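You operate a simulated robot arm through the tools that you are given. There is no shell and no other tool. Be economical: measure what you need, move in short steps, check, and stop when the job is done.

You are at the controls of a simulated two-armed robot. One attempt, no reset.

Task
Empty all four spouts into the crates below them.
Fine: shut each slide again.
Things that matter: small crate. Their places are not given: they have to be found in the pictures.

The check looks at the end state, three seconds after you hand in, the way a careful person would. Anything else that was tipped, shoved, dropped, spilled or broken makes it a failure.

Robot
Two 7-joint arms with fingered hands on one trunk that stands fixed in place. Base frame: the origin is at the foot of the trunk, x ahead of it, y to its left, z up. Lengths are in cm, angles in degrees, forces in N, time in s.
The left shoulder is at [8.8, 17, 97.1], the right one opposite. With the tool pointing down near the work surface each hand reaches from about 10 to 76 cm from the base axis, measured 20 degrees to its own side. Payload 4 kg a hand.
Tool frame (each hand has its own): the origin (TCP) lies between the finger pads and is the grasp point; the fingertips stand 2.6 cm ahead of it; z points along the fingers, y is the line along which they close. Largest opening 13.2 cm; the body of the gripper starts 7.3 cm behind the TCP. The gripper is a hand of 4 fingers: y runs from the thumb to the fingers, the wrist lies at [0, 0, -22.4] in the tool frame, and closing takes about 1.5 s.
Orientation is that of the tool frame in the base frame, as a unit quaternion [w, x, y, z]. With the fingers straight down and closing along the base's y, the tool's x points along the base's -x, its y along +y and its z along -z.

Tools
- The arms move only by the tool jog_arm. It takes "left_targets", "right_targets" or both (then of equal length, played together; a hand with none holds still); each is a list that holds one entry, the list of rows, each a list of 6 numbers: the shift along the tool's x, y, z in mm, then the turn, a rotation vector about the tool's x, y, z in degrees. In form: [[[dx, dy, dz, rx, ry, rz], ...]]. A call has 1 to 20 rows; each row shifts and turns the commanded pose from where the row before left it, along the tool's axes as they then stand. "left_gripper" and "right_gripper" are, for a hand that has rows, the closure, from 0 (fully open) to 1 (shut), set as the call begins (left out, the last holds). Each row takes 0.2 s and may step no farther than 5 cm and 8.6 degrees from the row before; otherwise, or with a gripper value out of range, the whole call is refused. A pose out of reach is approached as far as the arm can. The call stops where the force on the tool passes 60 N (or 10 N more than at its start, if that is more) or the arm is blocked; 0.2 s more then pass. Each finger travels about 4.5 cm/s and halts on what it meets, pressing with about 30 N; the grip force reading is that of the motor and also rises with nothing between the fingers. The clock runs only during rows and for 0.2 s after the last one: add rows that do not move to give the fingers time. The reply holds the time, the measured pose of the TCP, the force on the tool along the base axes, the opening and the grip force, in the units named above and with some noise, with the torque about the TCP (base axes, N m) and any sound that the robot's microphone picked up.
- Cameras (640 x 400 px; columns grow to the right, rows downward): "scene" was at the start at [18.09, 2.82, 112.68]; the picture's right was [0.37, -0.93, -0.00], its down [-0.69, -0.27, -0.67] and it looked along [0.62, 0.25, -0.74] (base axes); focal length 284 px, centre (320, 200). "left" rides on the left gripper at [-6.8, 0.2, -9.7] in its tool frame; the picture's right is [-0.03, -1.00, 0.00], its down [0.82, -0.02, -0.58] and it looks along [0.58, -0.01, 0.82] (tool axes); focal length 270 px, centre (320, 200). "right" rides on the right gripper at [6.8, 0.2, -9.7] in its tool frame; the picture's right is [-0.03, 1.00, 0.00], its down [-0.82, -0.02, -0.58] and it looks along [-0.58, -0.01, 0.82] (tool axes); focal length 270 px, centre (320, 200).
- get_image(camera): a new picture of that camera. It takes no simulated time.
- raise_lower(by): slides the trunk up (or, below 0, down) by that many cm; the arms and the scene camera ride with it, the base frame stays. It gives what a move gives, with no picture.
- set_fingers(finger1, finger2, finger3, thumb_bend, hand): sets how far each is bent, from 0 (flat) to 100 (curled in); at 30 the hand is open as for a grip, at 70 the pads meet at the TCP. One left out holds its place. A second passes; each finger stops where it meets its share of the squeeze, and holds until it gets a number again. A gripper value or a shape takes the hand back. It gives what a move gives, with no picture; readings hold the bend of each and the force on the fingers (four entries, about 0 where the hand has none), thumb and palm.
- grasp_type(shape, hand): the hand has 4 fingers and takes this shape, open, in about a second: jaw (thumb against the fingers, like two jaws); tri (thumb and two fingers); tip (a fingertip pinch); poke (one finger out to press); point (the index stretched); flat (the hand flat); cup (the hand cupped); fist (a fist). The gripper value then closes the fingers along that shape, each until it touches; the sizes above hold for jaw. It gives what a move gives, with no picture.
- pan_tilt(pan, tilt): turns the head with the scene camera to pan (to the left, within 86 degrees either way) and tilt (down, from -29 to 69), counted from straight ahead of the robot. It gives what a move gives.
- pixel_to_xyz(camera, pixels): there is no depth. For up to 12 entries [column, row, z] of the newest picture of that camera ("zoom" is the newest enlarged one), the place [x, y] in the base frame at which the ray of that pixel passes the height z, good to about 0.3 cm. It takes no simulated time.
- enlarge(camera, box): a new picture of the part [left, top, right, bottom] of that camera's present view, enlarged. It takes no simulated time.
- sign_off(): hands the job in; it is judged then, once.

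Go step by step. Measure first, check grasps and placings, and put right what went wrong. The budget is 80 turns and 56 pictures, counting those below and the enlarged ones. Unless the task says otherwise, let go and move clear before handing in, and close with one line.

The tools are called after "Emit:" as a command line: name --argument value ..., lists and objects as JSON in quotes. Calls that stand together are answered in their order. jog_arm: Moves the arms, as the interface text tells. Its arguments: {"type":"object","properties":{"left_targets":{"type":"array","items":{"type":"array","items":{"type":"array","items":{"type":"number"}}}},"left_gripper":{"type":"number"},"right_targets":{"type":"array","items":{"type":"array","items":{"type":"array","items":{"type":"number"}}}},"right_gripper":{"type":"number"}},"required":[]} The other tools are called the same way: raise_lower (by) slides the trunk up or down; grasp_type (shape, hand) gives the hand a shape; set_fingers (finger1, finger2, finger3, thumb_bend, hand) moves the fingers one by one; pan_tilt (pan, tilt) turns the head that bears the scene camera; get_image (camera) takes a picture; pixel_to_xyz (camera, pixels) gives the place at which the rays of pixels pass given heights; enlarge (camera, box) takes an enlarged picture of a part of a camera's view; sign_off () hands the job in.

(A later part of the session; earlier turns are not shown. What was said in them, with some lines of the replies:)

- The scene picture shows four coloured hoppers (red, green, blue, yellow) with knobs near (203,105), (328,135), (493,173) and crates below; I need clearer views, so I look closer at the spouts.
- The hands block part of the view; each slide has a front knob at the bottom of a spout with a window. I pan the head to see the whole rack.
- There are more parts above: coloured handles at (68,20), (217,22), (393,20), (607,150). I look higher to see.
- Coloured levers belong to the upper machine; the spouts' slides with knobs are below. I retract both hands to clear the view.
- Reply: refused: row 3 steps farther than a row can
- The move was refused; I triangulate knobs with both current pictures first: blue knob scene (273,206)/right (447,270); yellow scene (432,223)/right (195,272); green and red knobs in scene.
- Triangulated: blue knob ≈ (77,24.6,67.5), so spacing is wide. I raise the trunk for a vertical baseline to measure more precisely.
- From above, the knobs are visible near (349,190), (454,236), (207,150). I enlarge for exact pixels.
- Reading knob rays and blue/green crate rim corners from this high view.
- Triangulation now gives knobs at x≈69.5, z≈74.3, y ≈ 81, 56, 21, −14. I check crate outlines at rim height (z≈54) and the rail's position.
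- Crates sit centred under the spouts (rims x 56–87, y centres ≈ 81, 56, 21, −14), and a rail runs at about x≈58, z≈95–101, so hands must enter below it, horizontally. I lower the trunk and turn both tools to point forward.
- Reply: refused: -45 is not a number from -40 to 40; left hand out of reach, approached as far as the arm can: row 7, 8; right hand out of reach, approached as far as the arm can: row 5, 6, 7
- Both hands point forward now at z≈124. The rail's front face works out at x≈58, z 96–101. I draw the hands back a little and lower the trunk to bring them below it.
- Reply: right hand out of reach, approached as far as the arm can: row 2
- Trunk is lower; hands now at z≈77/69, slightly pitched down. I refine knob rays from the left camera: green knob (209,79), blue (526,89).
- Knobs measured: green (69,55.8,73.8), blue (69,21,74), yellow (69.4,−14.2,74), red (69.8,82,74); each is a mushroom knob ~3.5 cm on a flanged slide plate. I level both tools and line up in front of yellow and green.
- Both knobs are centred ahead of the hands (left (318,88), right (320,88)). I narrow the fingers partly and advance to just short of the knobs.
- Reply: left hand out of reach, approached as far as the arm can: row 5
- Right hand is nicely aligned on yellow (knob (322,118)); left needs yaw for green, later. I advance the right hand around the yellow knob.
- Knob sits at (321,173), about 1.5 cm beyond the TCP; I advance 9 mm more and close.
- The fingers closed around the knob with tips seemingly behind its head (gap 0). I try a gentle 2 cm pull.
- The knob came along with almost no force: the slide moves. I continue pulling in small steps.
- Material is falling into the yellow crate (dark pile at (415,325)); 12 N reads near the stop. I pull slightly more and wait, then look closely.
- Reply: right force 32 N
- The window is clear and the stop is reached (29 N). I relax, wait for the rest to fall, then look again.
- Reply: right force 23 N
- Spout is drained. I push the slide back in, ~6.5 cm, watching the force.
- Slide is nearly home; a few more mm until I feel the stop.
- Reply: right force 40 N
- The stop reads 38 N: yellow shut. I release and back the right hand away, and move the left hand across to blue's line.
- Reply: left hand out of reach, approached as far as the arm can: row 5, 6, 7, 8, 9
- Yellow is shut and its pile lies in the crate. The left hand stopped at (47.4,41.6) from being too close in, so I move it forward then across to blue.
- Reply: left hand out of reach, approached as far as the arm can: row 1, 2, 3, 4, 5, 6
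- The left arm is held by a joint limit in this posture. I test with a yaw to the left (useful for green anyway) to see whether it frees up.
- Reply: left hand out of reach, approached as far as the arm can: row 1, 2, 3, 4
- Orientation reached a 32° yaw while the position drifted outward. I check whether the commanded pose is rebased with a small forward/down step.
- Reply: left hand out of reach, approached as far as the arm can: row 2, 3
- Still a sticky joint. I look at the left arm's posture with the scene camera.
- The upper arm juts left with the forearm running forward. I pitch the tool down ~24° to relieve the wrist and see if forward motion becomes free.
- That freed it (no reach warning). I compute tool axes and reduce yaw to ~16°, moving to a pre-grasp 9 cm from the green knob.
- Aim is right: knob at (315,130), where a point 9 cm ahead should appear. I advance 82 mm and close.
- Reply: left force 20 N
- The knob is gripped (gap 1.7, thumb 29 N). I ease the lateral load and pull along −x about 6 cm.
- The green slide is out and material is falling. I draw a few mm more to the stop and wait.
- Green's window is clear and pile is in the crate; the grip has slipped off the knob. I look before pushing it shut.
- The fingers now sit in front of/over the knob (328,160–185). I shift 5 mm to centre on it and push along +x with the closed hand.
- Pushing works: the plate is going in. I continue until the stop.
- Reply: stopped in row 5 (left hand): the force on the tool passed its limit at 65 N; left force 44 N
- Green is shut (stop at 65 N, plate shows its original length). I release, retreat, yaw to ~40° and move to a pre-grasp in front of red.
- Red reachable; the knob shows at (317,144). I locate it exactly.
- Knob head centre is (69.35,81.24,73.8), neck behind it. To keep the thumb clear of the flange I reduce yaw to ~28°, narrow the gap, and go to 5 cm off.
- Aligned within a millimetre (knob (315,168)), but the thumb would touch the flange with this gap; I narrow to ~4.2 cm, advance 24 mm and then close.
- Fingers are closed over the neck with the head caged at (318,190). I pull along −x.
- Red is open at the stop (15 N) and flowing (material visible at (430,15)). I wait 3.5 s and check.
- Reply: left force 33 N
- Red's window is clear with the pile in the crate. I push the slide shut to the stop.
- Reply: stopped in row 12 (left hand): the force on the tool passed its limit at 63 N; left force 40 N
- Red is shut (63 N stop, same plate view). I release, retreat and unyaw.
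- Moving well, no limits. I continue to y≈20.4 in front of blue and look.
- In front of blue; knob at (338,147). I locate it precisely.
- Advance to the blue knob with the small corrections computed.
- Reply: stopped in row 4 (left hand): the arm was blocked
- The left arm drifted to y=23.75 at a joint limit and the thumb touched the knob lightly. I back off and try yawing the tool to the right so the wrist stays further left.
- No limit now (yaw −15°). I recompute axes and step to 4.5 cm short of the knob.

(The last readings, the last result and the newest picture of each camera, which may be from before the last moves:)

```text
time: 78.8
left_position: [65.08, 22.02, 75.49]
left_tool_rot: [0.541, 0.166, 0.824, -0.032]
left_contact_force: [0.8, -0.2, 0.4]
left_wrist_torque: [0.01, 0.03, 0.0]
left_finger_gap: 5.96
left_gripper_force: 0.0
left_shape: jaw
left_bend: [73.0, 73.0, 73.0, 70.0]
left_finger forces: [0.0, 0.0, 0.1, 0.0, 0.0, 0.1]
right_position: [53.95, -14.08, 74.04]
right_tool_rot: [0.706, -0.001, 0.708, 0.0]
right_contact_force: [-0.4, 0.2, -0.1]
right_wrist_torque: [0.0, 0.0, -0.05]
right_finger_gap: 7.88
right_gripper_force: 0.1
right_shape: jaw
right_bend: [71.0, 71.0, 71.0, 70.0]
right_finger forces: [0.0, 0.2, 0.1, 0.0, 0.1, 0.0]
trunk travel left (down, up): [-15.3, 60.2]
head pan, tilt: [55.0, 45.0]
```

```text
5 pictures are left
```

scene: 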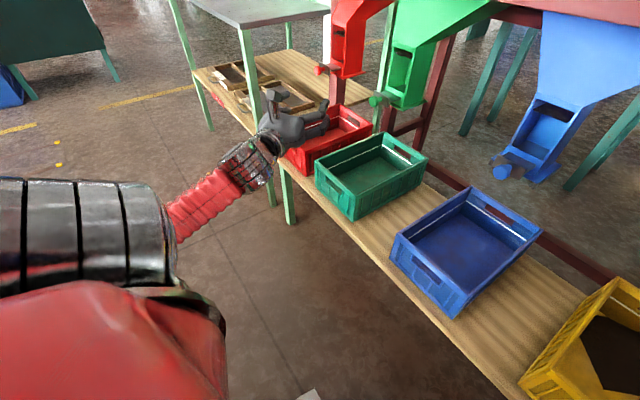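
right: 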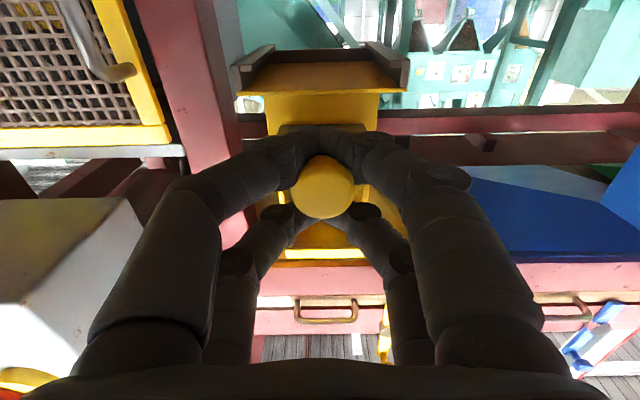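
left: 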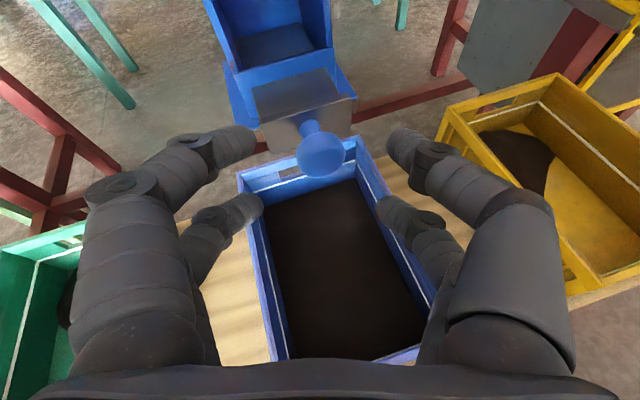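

The blue crate suddenly holds a lot of dark material, so the slide may have been dragged open. I check the knob's position now.

Emit:
pixel_to_xyz --camera "left" --pixels '[[321, 155, 73.8], [312, 126, 73.8], [256, 92, 75], [354, 98, 75]]'

Emit:
enlarge --camera "scene" --box '[380, 0, 640, 320]'

```text
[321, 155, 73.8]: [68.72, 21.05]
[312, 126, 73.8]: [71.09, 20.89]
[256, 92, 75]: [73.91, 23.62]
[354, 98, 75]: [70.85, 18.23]
```

```text
1.25 times, centred on (510, 160) of scene
```

zoom: 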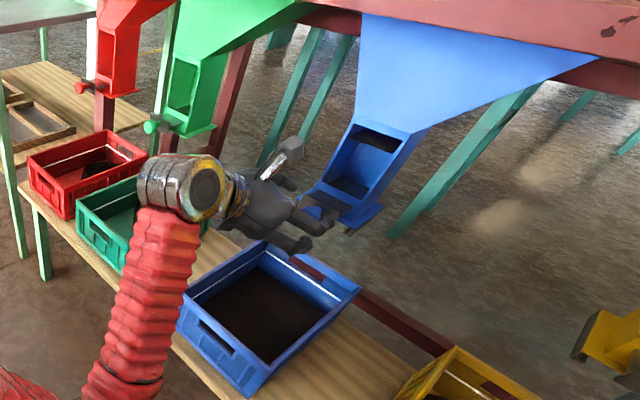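

The knob reads x≈68.7, i.e. the slide is at its closed place, yet the crate holds material. I zoom on blue's window and crate to judge whether the spout is empty.

Emit:
enlarge --camera "scene" --box '[500, 70, 628, 150]'

```text
5.00 times, centred on (564, 110) of scene
```

zoom: 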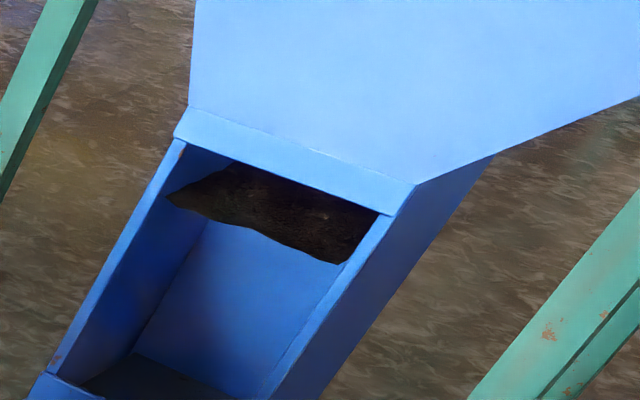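

Material still hangs at the top of blue's window, so part remains. I gauge the fill level in the blue crate from the left picture (edges (262,205), (358,180)).

Emit:
pixel_to_xyz --camera "left" --pixels '[[262, 205, 44], [358, 180, 44], [290, 358, 44], [262, 205, 50], [358, 180, 50], [290, 358, 50], [239, 175, 54], [360, 137, 54], [424, 345, 44], [424, 345, 50]]'

Emit:
jog_arm --left_targets '[[[0, 0, 0, 0, 0, 0], [0, 0, 0, 0, 0, 0], [0, 0, 0, 0, 0, 0], [0, 0, 0, 0, 0, 0], [0, 0, 0, 0, 0, 0]]]'

```text
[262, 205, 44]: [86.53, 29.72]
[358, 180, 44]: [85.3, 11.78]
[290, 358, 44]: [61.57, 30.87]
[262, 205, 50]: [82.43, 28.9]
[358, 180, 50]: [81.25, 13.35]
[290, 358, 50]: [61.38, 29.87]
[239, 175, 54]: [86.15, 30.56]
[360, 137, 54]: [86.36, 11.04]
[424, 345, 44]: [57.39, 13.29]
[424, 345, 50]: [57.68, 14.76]
```

```text
time: 80.0
left_position: [64.91, 22.04, 75.54]
left_tool_rot: [0.542, 0.166, 0.823, -0.032]
left_contact_force: [1.0, -0.1, 0.0]
left_wrist_torque: [-0.06, 0.03, 0.0]
left_finger_gap: 5.93
left_gripper_force: 0.1
left_shape: jaw
left_bend: [73.0, 73.0, 73.0, 70.0]
left_finger forces: [0.0, 0.0, 0.1, 0.0, 0.1, 0.1]
right_position: [53.89, -14.18, 74.02]
right_tool_rot: [0.707, 0.001, 0.708, -0.001]
right_contact_force: [0.2, 0.5, -0.1]
right_wrist_torque: [0.02, 0.0, -0.03]
right_finger_gap: 7.88
right_gripper_force: 0.0
right_shape: jaw
right_bend: [71.0, 71.0, 71.0, 70.0]
right_finger forces: [0.0, 0.0, 0.0, 0.0, 0.0, 0.1]
trunk travel left (down, up): [-15.3, 60.2]
head pan, tilt: [55.0, 45.0]
```

The dark layer lies at z≈44, i.e. just a thin layer on the floor—plenty of room. I grasp the blue knob: narrow, advance 36 mm, close.

Emit:
jog_arm --left_targets '[[[0, 0, 0, 0, 0, 0], [0, 0, 0, 0, 0, 0], [-1, 0, 12, 0, 0, 0], [-1, 0, 12, 0, 0, 0], [0, 0, 12, 0, 0, 0], [0, 0, 0, 0, 0, 0]]]' --left_gripper 0.66

Emit:
jog_arm --left_targets '[[[0, 0, 0, 0, 0, 0], [0, 0, 0, 0, 0, 0], [0, 0, 0, 0, 0, 0], [0, 0, 0, 0, 0, 0], [0, 0, 0, 0, 0, 0]]]' --left_gripper 1

```text
time: 81.4
left_position: [68.27, 21.08, 74.21]
left_tool_rot: [0.542, 0.167, 0.823, -0.034]
left_contact_force: [-0.8, 0.2, 2.6]
left_wrist_torque: [0.07, -0.1, 0.0]
left_finger_gap: 4.54
left_gripper_force: 0.0
left_shape: jaw
left_bend: [74.0, 73.0, 73.0, 70.0]
left_finger forces: [3.6, 0.1, 0.1, 0.0, 0.0, 0.0]
right_position: [53.96, -14.18, 74.11]
right_tool_rot: [0.707, 0.001, 0.707, -0.001]
right_contact_force: [-0.2, -0.5, -0.6]
right_wrist_torque: [0.01, -0.02, 0.0]
right_finger_gap: 7.91
right_gripper_force: 0.0
right_shape: jaw
right_bend: [71.0, 71.0, 71.0, 70.0]
right_finger forces: [0.1, 0.1, 0.0, 0.1, 0.0, 0.0]
trunk travel left (down, up): [-15.3, 60.2]
head pan, tilt: [55.0, 45.0]
```

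```text
time: 82.6
left_position: [68.18, 21.37, 74.22]
left_tool_rot: [0.542, 0.165, 0.823, -0.032]
left_contact_force: [1.2, 12.2, 3.5]
left_wrist_torque: [0.22, -0.38, 0.24]
left_finger_gap: 0.0
left_gripper_force: 29.8
left_shape: jaw
left_bend: [75.0, 71.0, 70.0, 74.0]
left_finger forces: [34.4, 23.2, 26.3, 0.1, 0.1, 0.0]
right_position: [54.03, -14.19, 74.15]
right_tool_rot: [0.707, 0.0, 0.707, -0.001]
right_contact_force: [0.0, -0.1, 0.2]
right_wrist_torque: [0.0, 0.0, 0.01]
right_finger_gap: 7.85
right_gripper_force: 0.0
right_shape: jaw
right_bend: [71.0, 71.0, 71.0, 70.0]
right_finger forces: [0.0, 0.0, 0.0, 0.0, 0.1, 0.0]
trunk travel left (down, up): [-15.3, 60.2]
head pan, tilt: [55.0, 45.0]
```

Gripped on several fingers. I pull along −x.

Emit:
jog_arm --left_targets '[[[2.86, -2.5, -7.04, 0, 0, 0], [2.86, -2.5, -7.04, 0, 0, 0], [2.86, -2.5, -7.04, 0, 0, 0], [2.86, -2.5, -7.04, 0, 0, 0], [2.86, -2.5, -7.04, 0, 0, 0], [2.86, -2.5, -7.04, 0, 0, 0], [2.86, -2.5, -7.04, 0, 0, 0], [1.43, -1.25, -3.5, 0, 0, 0], [0, 0, 0, 0, 0, 0], [0, 0, 0, 0, 0, 0]]]'

Emit:
get_image --camera "left"

```text
time: 84.4
left_position: [63.05, 21.17, 74.21]
left_tool_rot: [0.544, 0.167, 0.822, -0.031]
left_contact_force: [44.3, 7.1, -6.8]
left_wrist_torque: [0.38, -0.31, -0.7]
left_finger_gap: 0.0
left_gripper_force: 29.8
left_shape: jaw
left_bend: [72.0, 71.0, 69.0, 75.0]
left_finger forces: [75.2, 29.5, 31.1, 0.0, 0.0, 0.0]
right_position: [54.2, -14.07, 73.96]
right_tool_rot: [0.705, 0.0, 0.709, -0.001]
right_contact_force: [0.6, 0.9, 0.2]
right_wrist_torque: [0.01, 0.0, 0.0]
right_finger_gap: 7.88
right_gripper_force: 0.1
right_shape: jaw
right_bend: [71.0, 71.0, 71.0, 70.0]
right_finger forces: [0.0, 0.1, 0.1, 0.0, 0.0, 0.0]
trunk travel left (down, up): [-15.3, 60.2]
head pan, tilt: [55.0, 45.0]
stopped in row 8 (left hand): the force on the tool passed its limit at 66 N (the readings are from after the stop); the commanded pose is now the measured one
```

```text
2 pictures are left
```

left: 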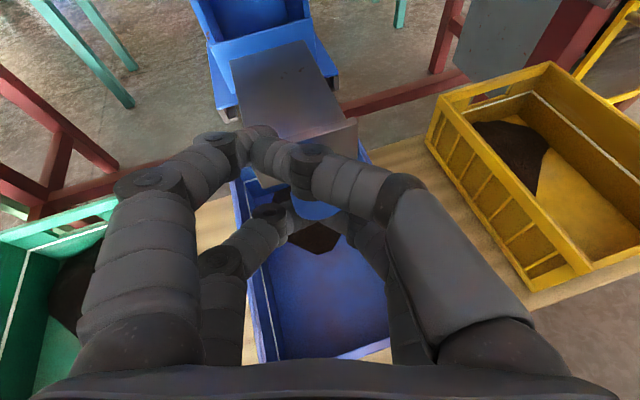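

The slide is out at its stop, and a real pile now forms at (315,235) (the earlier dark floor was just shadow). I wait 3.6 s for draining.

Emit:
jog_arm --left_targets '[[[0, 0, 0, 0, 0, 0], [0, 0, 0, 0, 0, 0], [0, 0, 0, 0, 0, 0], [0, 0, 0, 0, 0, 0], [0, 0, 0, 0, 0, 0], [0, 0, 0, 0, 0, 0], [0, 0, 0, 0, 0, 0], [0, 0, 0, 0, 0, 0], [0, 0, 0, 0, 0, 0], [0, 0, 0, 0, 0, 0], [0, 0, 0, 0, 0, 0], [0, 0, 0, 0, 0, 0], [0, 0, 0, 0, 0, 0], [0, 0, 0, 0, 0, 0], [0, 0, 0, 0, 0, 0], [0, 0, 0, 0, 0, 0], [0, 0, 0, 0, 0, 0], [0, 0, 0, 0, 0, 0], [0, 0, 0, 0, 0, 0], [0, 0, 0, 0, 0, 0]]]'

Emit:
enlarge --camera "scene" --box '[380, 50, 636, 210]'

```text
time: 88.6
left_position: [62.99, 21.1, 74.23]
left_tool_rot: [0.544, 0.166, 0.822, -0.032]
left_contact_force: [55.4, 12.9, -9.5]
left_wrist_torque: [0.5, -0.36, -0.81]
left_finger_gap: 0.0
left_gripper_force: 29.6
left_shape: jaw
left_bend: [72.0, 71.0, 69.0, 75.0]
left_finger forces: [81.3, 33.3, 31.0, 0.0, 0.0, 0.0]
right_position: [54.36, -14.14, 73.81]
right_tool_rot: [0.706, 0.001, 0.708, -0.002]
right_contact_force: [-0.1, -0.2, -0.1]
right_wrist_torque: [0.02, 0.02, 0.04]
right_finger_gap: 7.88
right_gripper_force: 0.0
right_shape: jaw
right_bend: [71.0, 71.0, 71.0, 70.0]
right_finger forces: [0.0, 0.0, 0.1, 0.0, 0.0, 0.0]
trunk travel left (down, up): [-15.3, 60.2]
head pan, tilt: [55.0, 45.0]
```

```text
2.50 times, centred on (508, 130) of scene
```

zoom: 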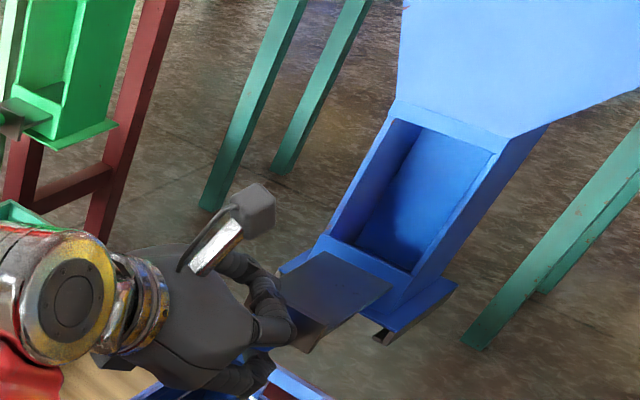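

Blue's window is empty. I push the slide shut to the stop.

Emit:
jog_arm --left_targets '[[[-2.15, 1.9, 5.3, 0, 0, 0], [0, 0, 0, 0, 0, 0]]]'

Emit:
jog_arm --left_targets '[[[-2.86, 2.5, 7.04, 0, 0, 0], [-2.86, 2.5, 7.04, 0, 0, 0], [-2.86, 2.5, 7.04, 0, 0, 0], [-2.86, 2.5, 7.04, 0, 0, 0], [-2.86, 2.5, 7.04, 0, 0, 0], [-2.15, 1.9, 5.3, 0, 0, 0], [-1.43, 1.25, 3.5, 0, 0, 0], [-1.07, 0.94, 2.6, 0, 0, 0], [-1.07, 0.94, 2.6, 0, 0, 0], [-1.07, 0.94, 2.6, 0, 0, 0], [-1.07, 0.94, 2.6, 0, 0, 0], [0, 0, 0, 0, 0, 0]]]'

```text
time: 89.2
left_position: [63.23, 21.33, 74.28]
left_tool_rot: [0.543, 0.167, 0.822, -0.033]
left_contact_force: [-1.0, 14.5, -15.6]
left_wrist_torque: [0.28, -0.25, 0.34]
left_finger_gap: 0.01
left_gripper_force: 29.5
left_shape: jaw
left_bend: [73.0, 71.0, 69.0, 75.0]
left_finger forces: [41.4, 30.5, 36.7, 0.0, 0.0, 0.1]
right_position: [54.1, -13.99, 74.12]
right_tool_rot: [0.707, 0.0, 0.708, -0.001]
right_contact_force: [-0.2, -0.2, -0.3]
right_wrist_torque: [-0.02, 0.0, 0.04]
right_finger_gap: 7.91
right_gripper_force: 0.1
right_shape: jaw
right_bend: [71.0, 71.0, 71.0, 70.0]
right_finger forces: [0.0, 0.0, 0.0, 0.0, 0.0, 0.0]
trunk travel left (down, up): [-15.3, 60.2]
head pan, tilt: [55.0, 45.0]
```

```text
time: 91.8
left_position: [69.19, 21.25, 74.31]
left_tool_rot: [0.542, 0.167, 0.823, -0.033]
left_contact_force: [-36.5, 14.0, -25.6]
left_wrist_torque: [0.44, -0.04, 0.27]
left_finger_gap: 0.0
left_gripper_force: 30.2
left_shape: jaw
left_bend: [74.0, 72.0, 71.0, 76.0]
left_finger forces: [52.3, 25.8, 44.6, 0.0, 0.0, 0.0]
right_position: [54.0, -14.03, 74.3]
right_tool_rot: [0.707, -0.002, 0.707, 0.0]
right_contact_force: [0.3, -0.5, -0.4]
right_wrist_torque: [0.0, -0.02, 0.01]
right_finger_gap: 7.86
right_gripper_force: 0.1
right_shape: jaw
right_bend: [71.0, 71.0, 71.0, 70.0]
right_finger forces: [0.0, 0.1, 0.0, 0.1, 0.0, 0.1]
trunk travel left (down, up): [-15.3, 60.2]
head pan, tilt: [55.0, 45.0]
```

Stop felt at 36 N after 6.2 cm: blue is shut. I release and retreat, then take the last picture.

Emit:
jog_arm --left_targets '[[[0, 0, -2, 0, 0, 0], [0, 0, 0, 0, 0, 0], [0, 0, 0, 0, 0, 0], [0, 0, 0, 0, 0, 0], [0, 0, 0, 0, 0, 0], [0, 0, 0, 0, 0, 0], [0, 0, 0, 0, 0, 0], [0, 0, 0, 0, 0, 0]]]' --left_gripper 0.4

Emit:
jog_arm --left_targets '[[[0, 0, -10, 0, 0, 0], [0, 0, -15, 0, 0, 0], [0, 0, -25, 0, 0, 0], [0, 0, -30, 0, 0, 0], [0, 0, -30, 0, 0, 0], [0, 0, 0, 0, 0, 0]]]'

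Emit:
pan_tilt --pan 25 --tilt 30

Emit:
get_image --camera "scene"

```text
time: 93.6
left_position: [69.21, 21.02, 74.89]
left_tool_rot: [0.546, 0.168, 0.82, -0.033]
left_contact_force: [-14.5, -2.6, 2.7]
left_wrist_torque: [0.04, 0.15, 0.27]
left_finger_gap: 7.42
left_gripper_force: 0.0
left_shape: jaw
left_bend: [71.0, 78.0, 71.0, 70.0]
left_finger forces: [0.0, 13.9, 0.0, 0.0, 0.0, 0.1]
right_position: [53.93, -14.22, 74.24]
right_tool_rot: [0.707, 0.001, 0.707, -0.001]
right_contact_force: [0.3, 0.4, 0.2]
right_wrist_torque: [-0.03, 0.01, -0.02]
right_finger_gap: 7.87
right_gripper_force: 0.0
right_shape: jaw
right_bend: [71.0, 71.0, 71.0, 70.0]
right_finger forces: [0.1, 0.1, 0.0, 0.0, 0.1, 0.0]
trunk travel left (down, up): [-15.3, 60.2]
head pan, tilt: [55.0, 45.0]
```

```text
time: 95.0
left_position: [59.55, 23.55, 79.12]
left_tool_rot: [0.545, 0.168, 0.821, -0.032]
left_contact_force: [-0.4, -1.6, -0.3]
left_wrist_torque: [0.0, 0.01, 0.02]
left_finger_gap: 7.86
left_gripper_force: 0.2
left_shape: jaw
left_bend: [71.0, 71.0, 71.0, 70.0]
left_finger forces: [0.0, 0.1, 0.0, 0.1, 0.0, 0.0]
right_position: [53.86, -14.14, 74.19]
right_tool_rot: [0.707, 0.0, 0.707, -0.001]
right_contact_force: [-0.2, -0.3, 0.0]
right_wrist_torque: [-0.03, -0.02, 0.03]
right_finger_gap: 7.86
right_gripper_force: 0.1
right_shape: jaw
right_bend: [71.0, 71.0, 71.0, 70.0]
right_finger forces: [0.1, 0.1, 0.0, 0.0, 0.1, 0.1]
trunk travel left (down, up): [-15.3, 60.2]
head pan, tilt: [55.0, 45.0]
```

```text
time: 95.9
left_position: [59.6, 23.58, 79.19]
left_tool_rot: [0.546, 0.167, 0.82, -0.032]
left_contact_force: [-0.4, -0.5, -1.0]
left_wrist_torque: [0.06, 0.0, -0.01]
left_finger_gap: 7.88
left_gripper_force: 0.0
left_shape: jaw
left_bend: [71.0, 71.0, 71.0, 70.0]
left_finger forces: [0.1, 0.0, 0.0, 0.0, 0.1, 0.0]
right_position: [53.97, -14.11, 74.06]
right_tool_rot: [0.706, 0.0, 0.708, -0.001]
right_contact_force: [-0.3, 1.1, 0.6]
right_wrist_torque: [0.0, 0.02, 0.0]
right_finger_gap: 7.87
right_gripper_force: 0.0
right_shape: jaw
right_bend: [71.0, 71.0, 71.0, 70.0]
right_finger forces: [0.0, 0.1, 0.0, 0.0, 0.0, 0.1]
trunk travel left (down, up): [-15.3, 60.2]
head pan, tilt: [25.0, 30.0]
```

```text
0 pictures are left
```

scene: 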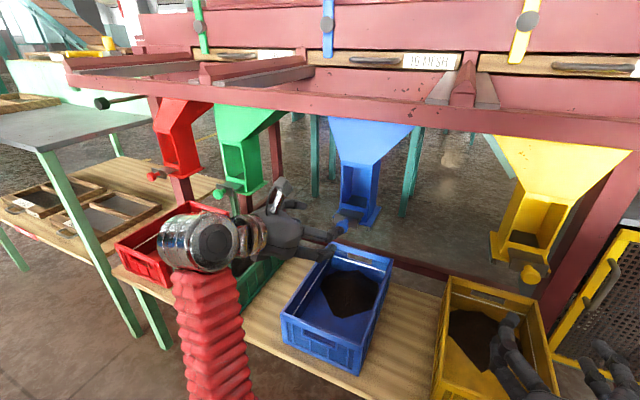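

The last picture shows clear windows on all spouts and piles in the visible crates. I check that all knobs are home.

Emit:
pixel_to_xyz --camera "scene" --pixels '[[343, 224, 74], [530, 274, 74], [218, 194, 74], [152, 176, 74]]'

```text
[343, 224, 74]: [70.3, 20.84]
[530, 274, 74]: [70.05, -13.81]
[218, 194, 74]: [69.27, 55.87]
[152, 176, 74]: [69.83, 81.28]
```

All four knobs read x≈69–70, their shut positions, the spouts are empty and both hands are clear. I hand in.

Emit:
sign_off

```text
The job is handed in.
```

All four spouts are emptied into the crates below them and each slide is shut again; the windows look clear and I saw nothing spilled or shoved.
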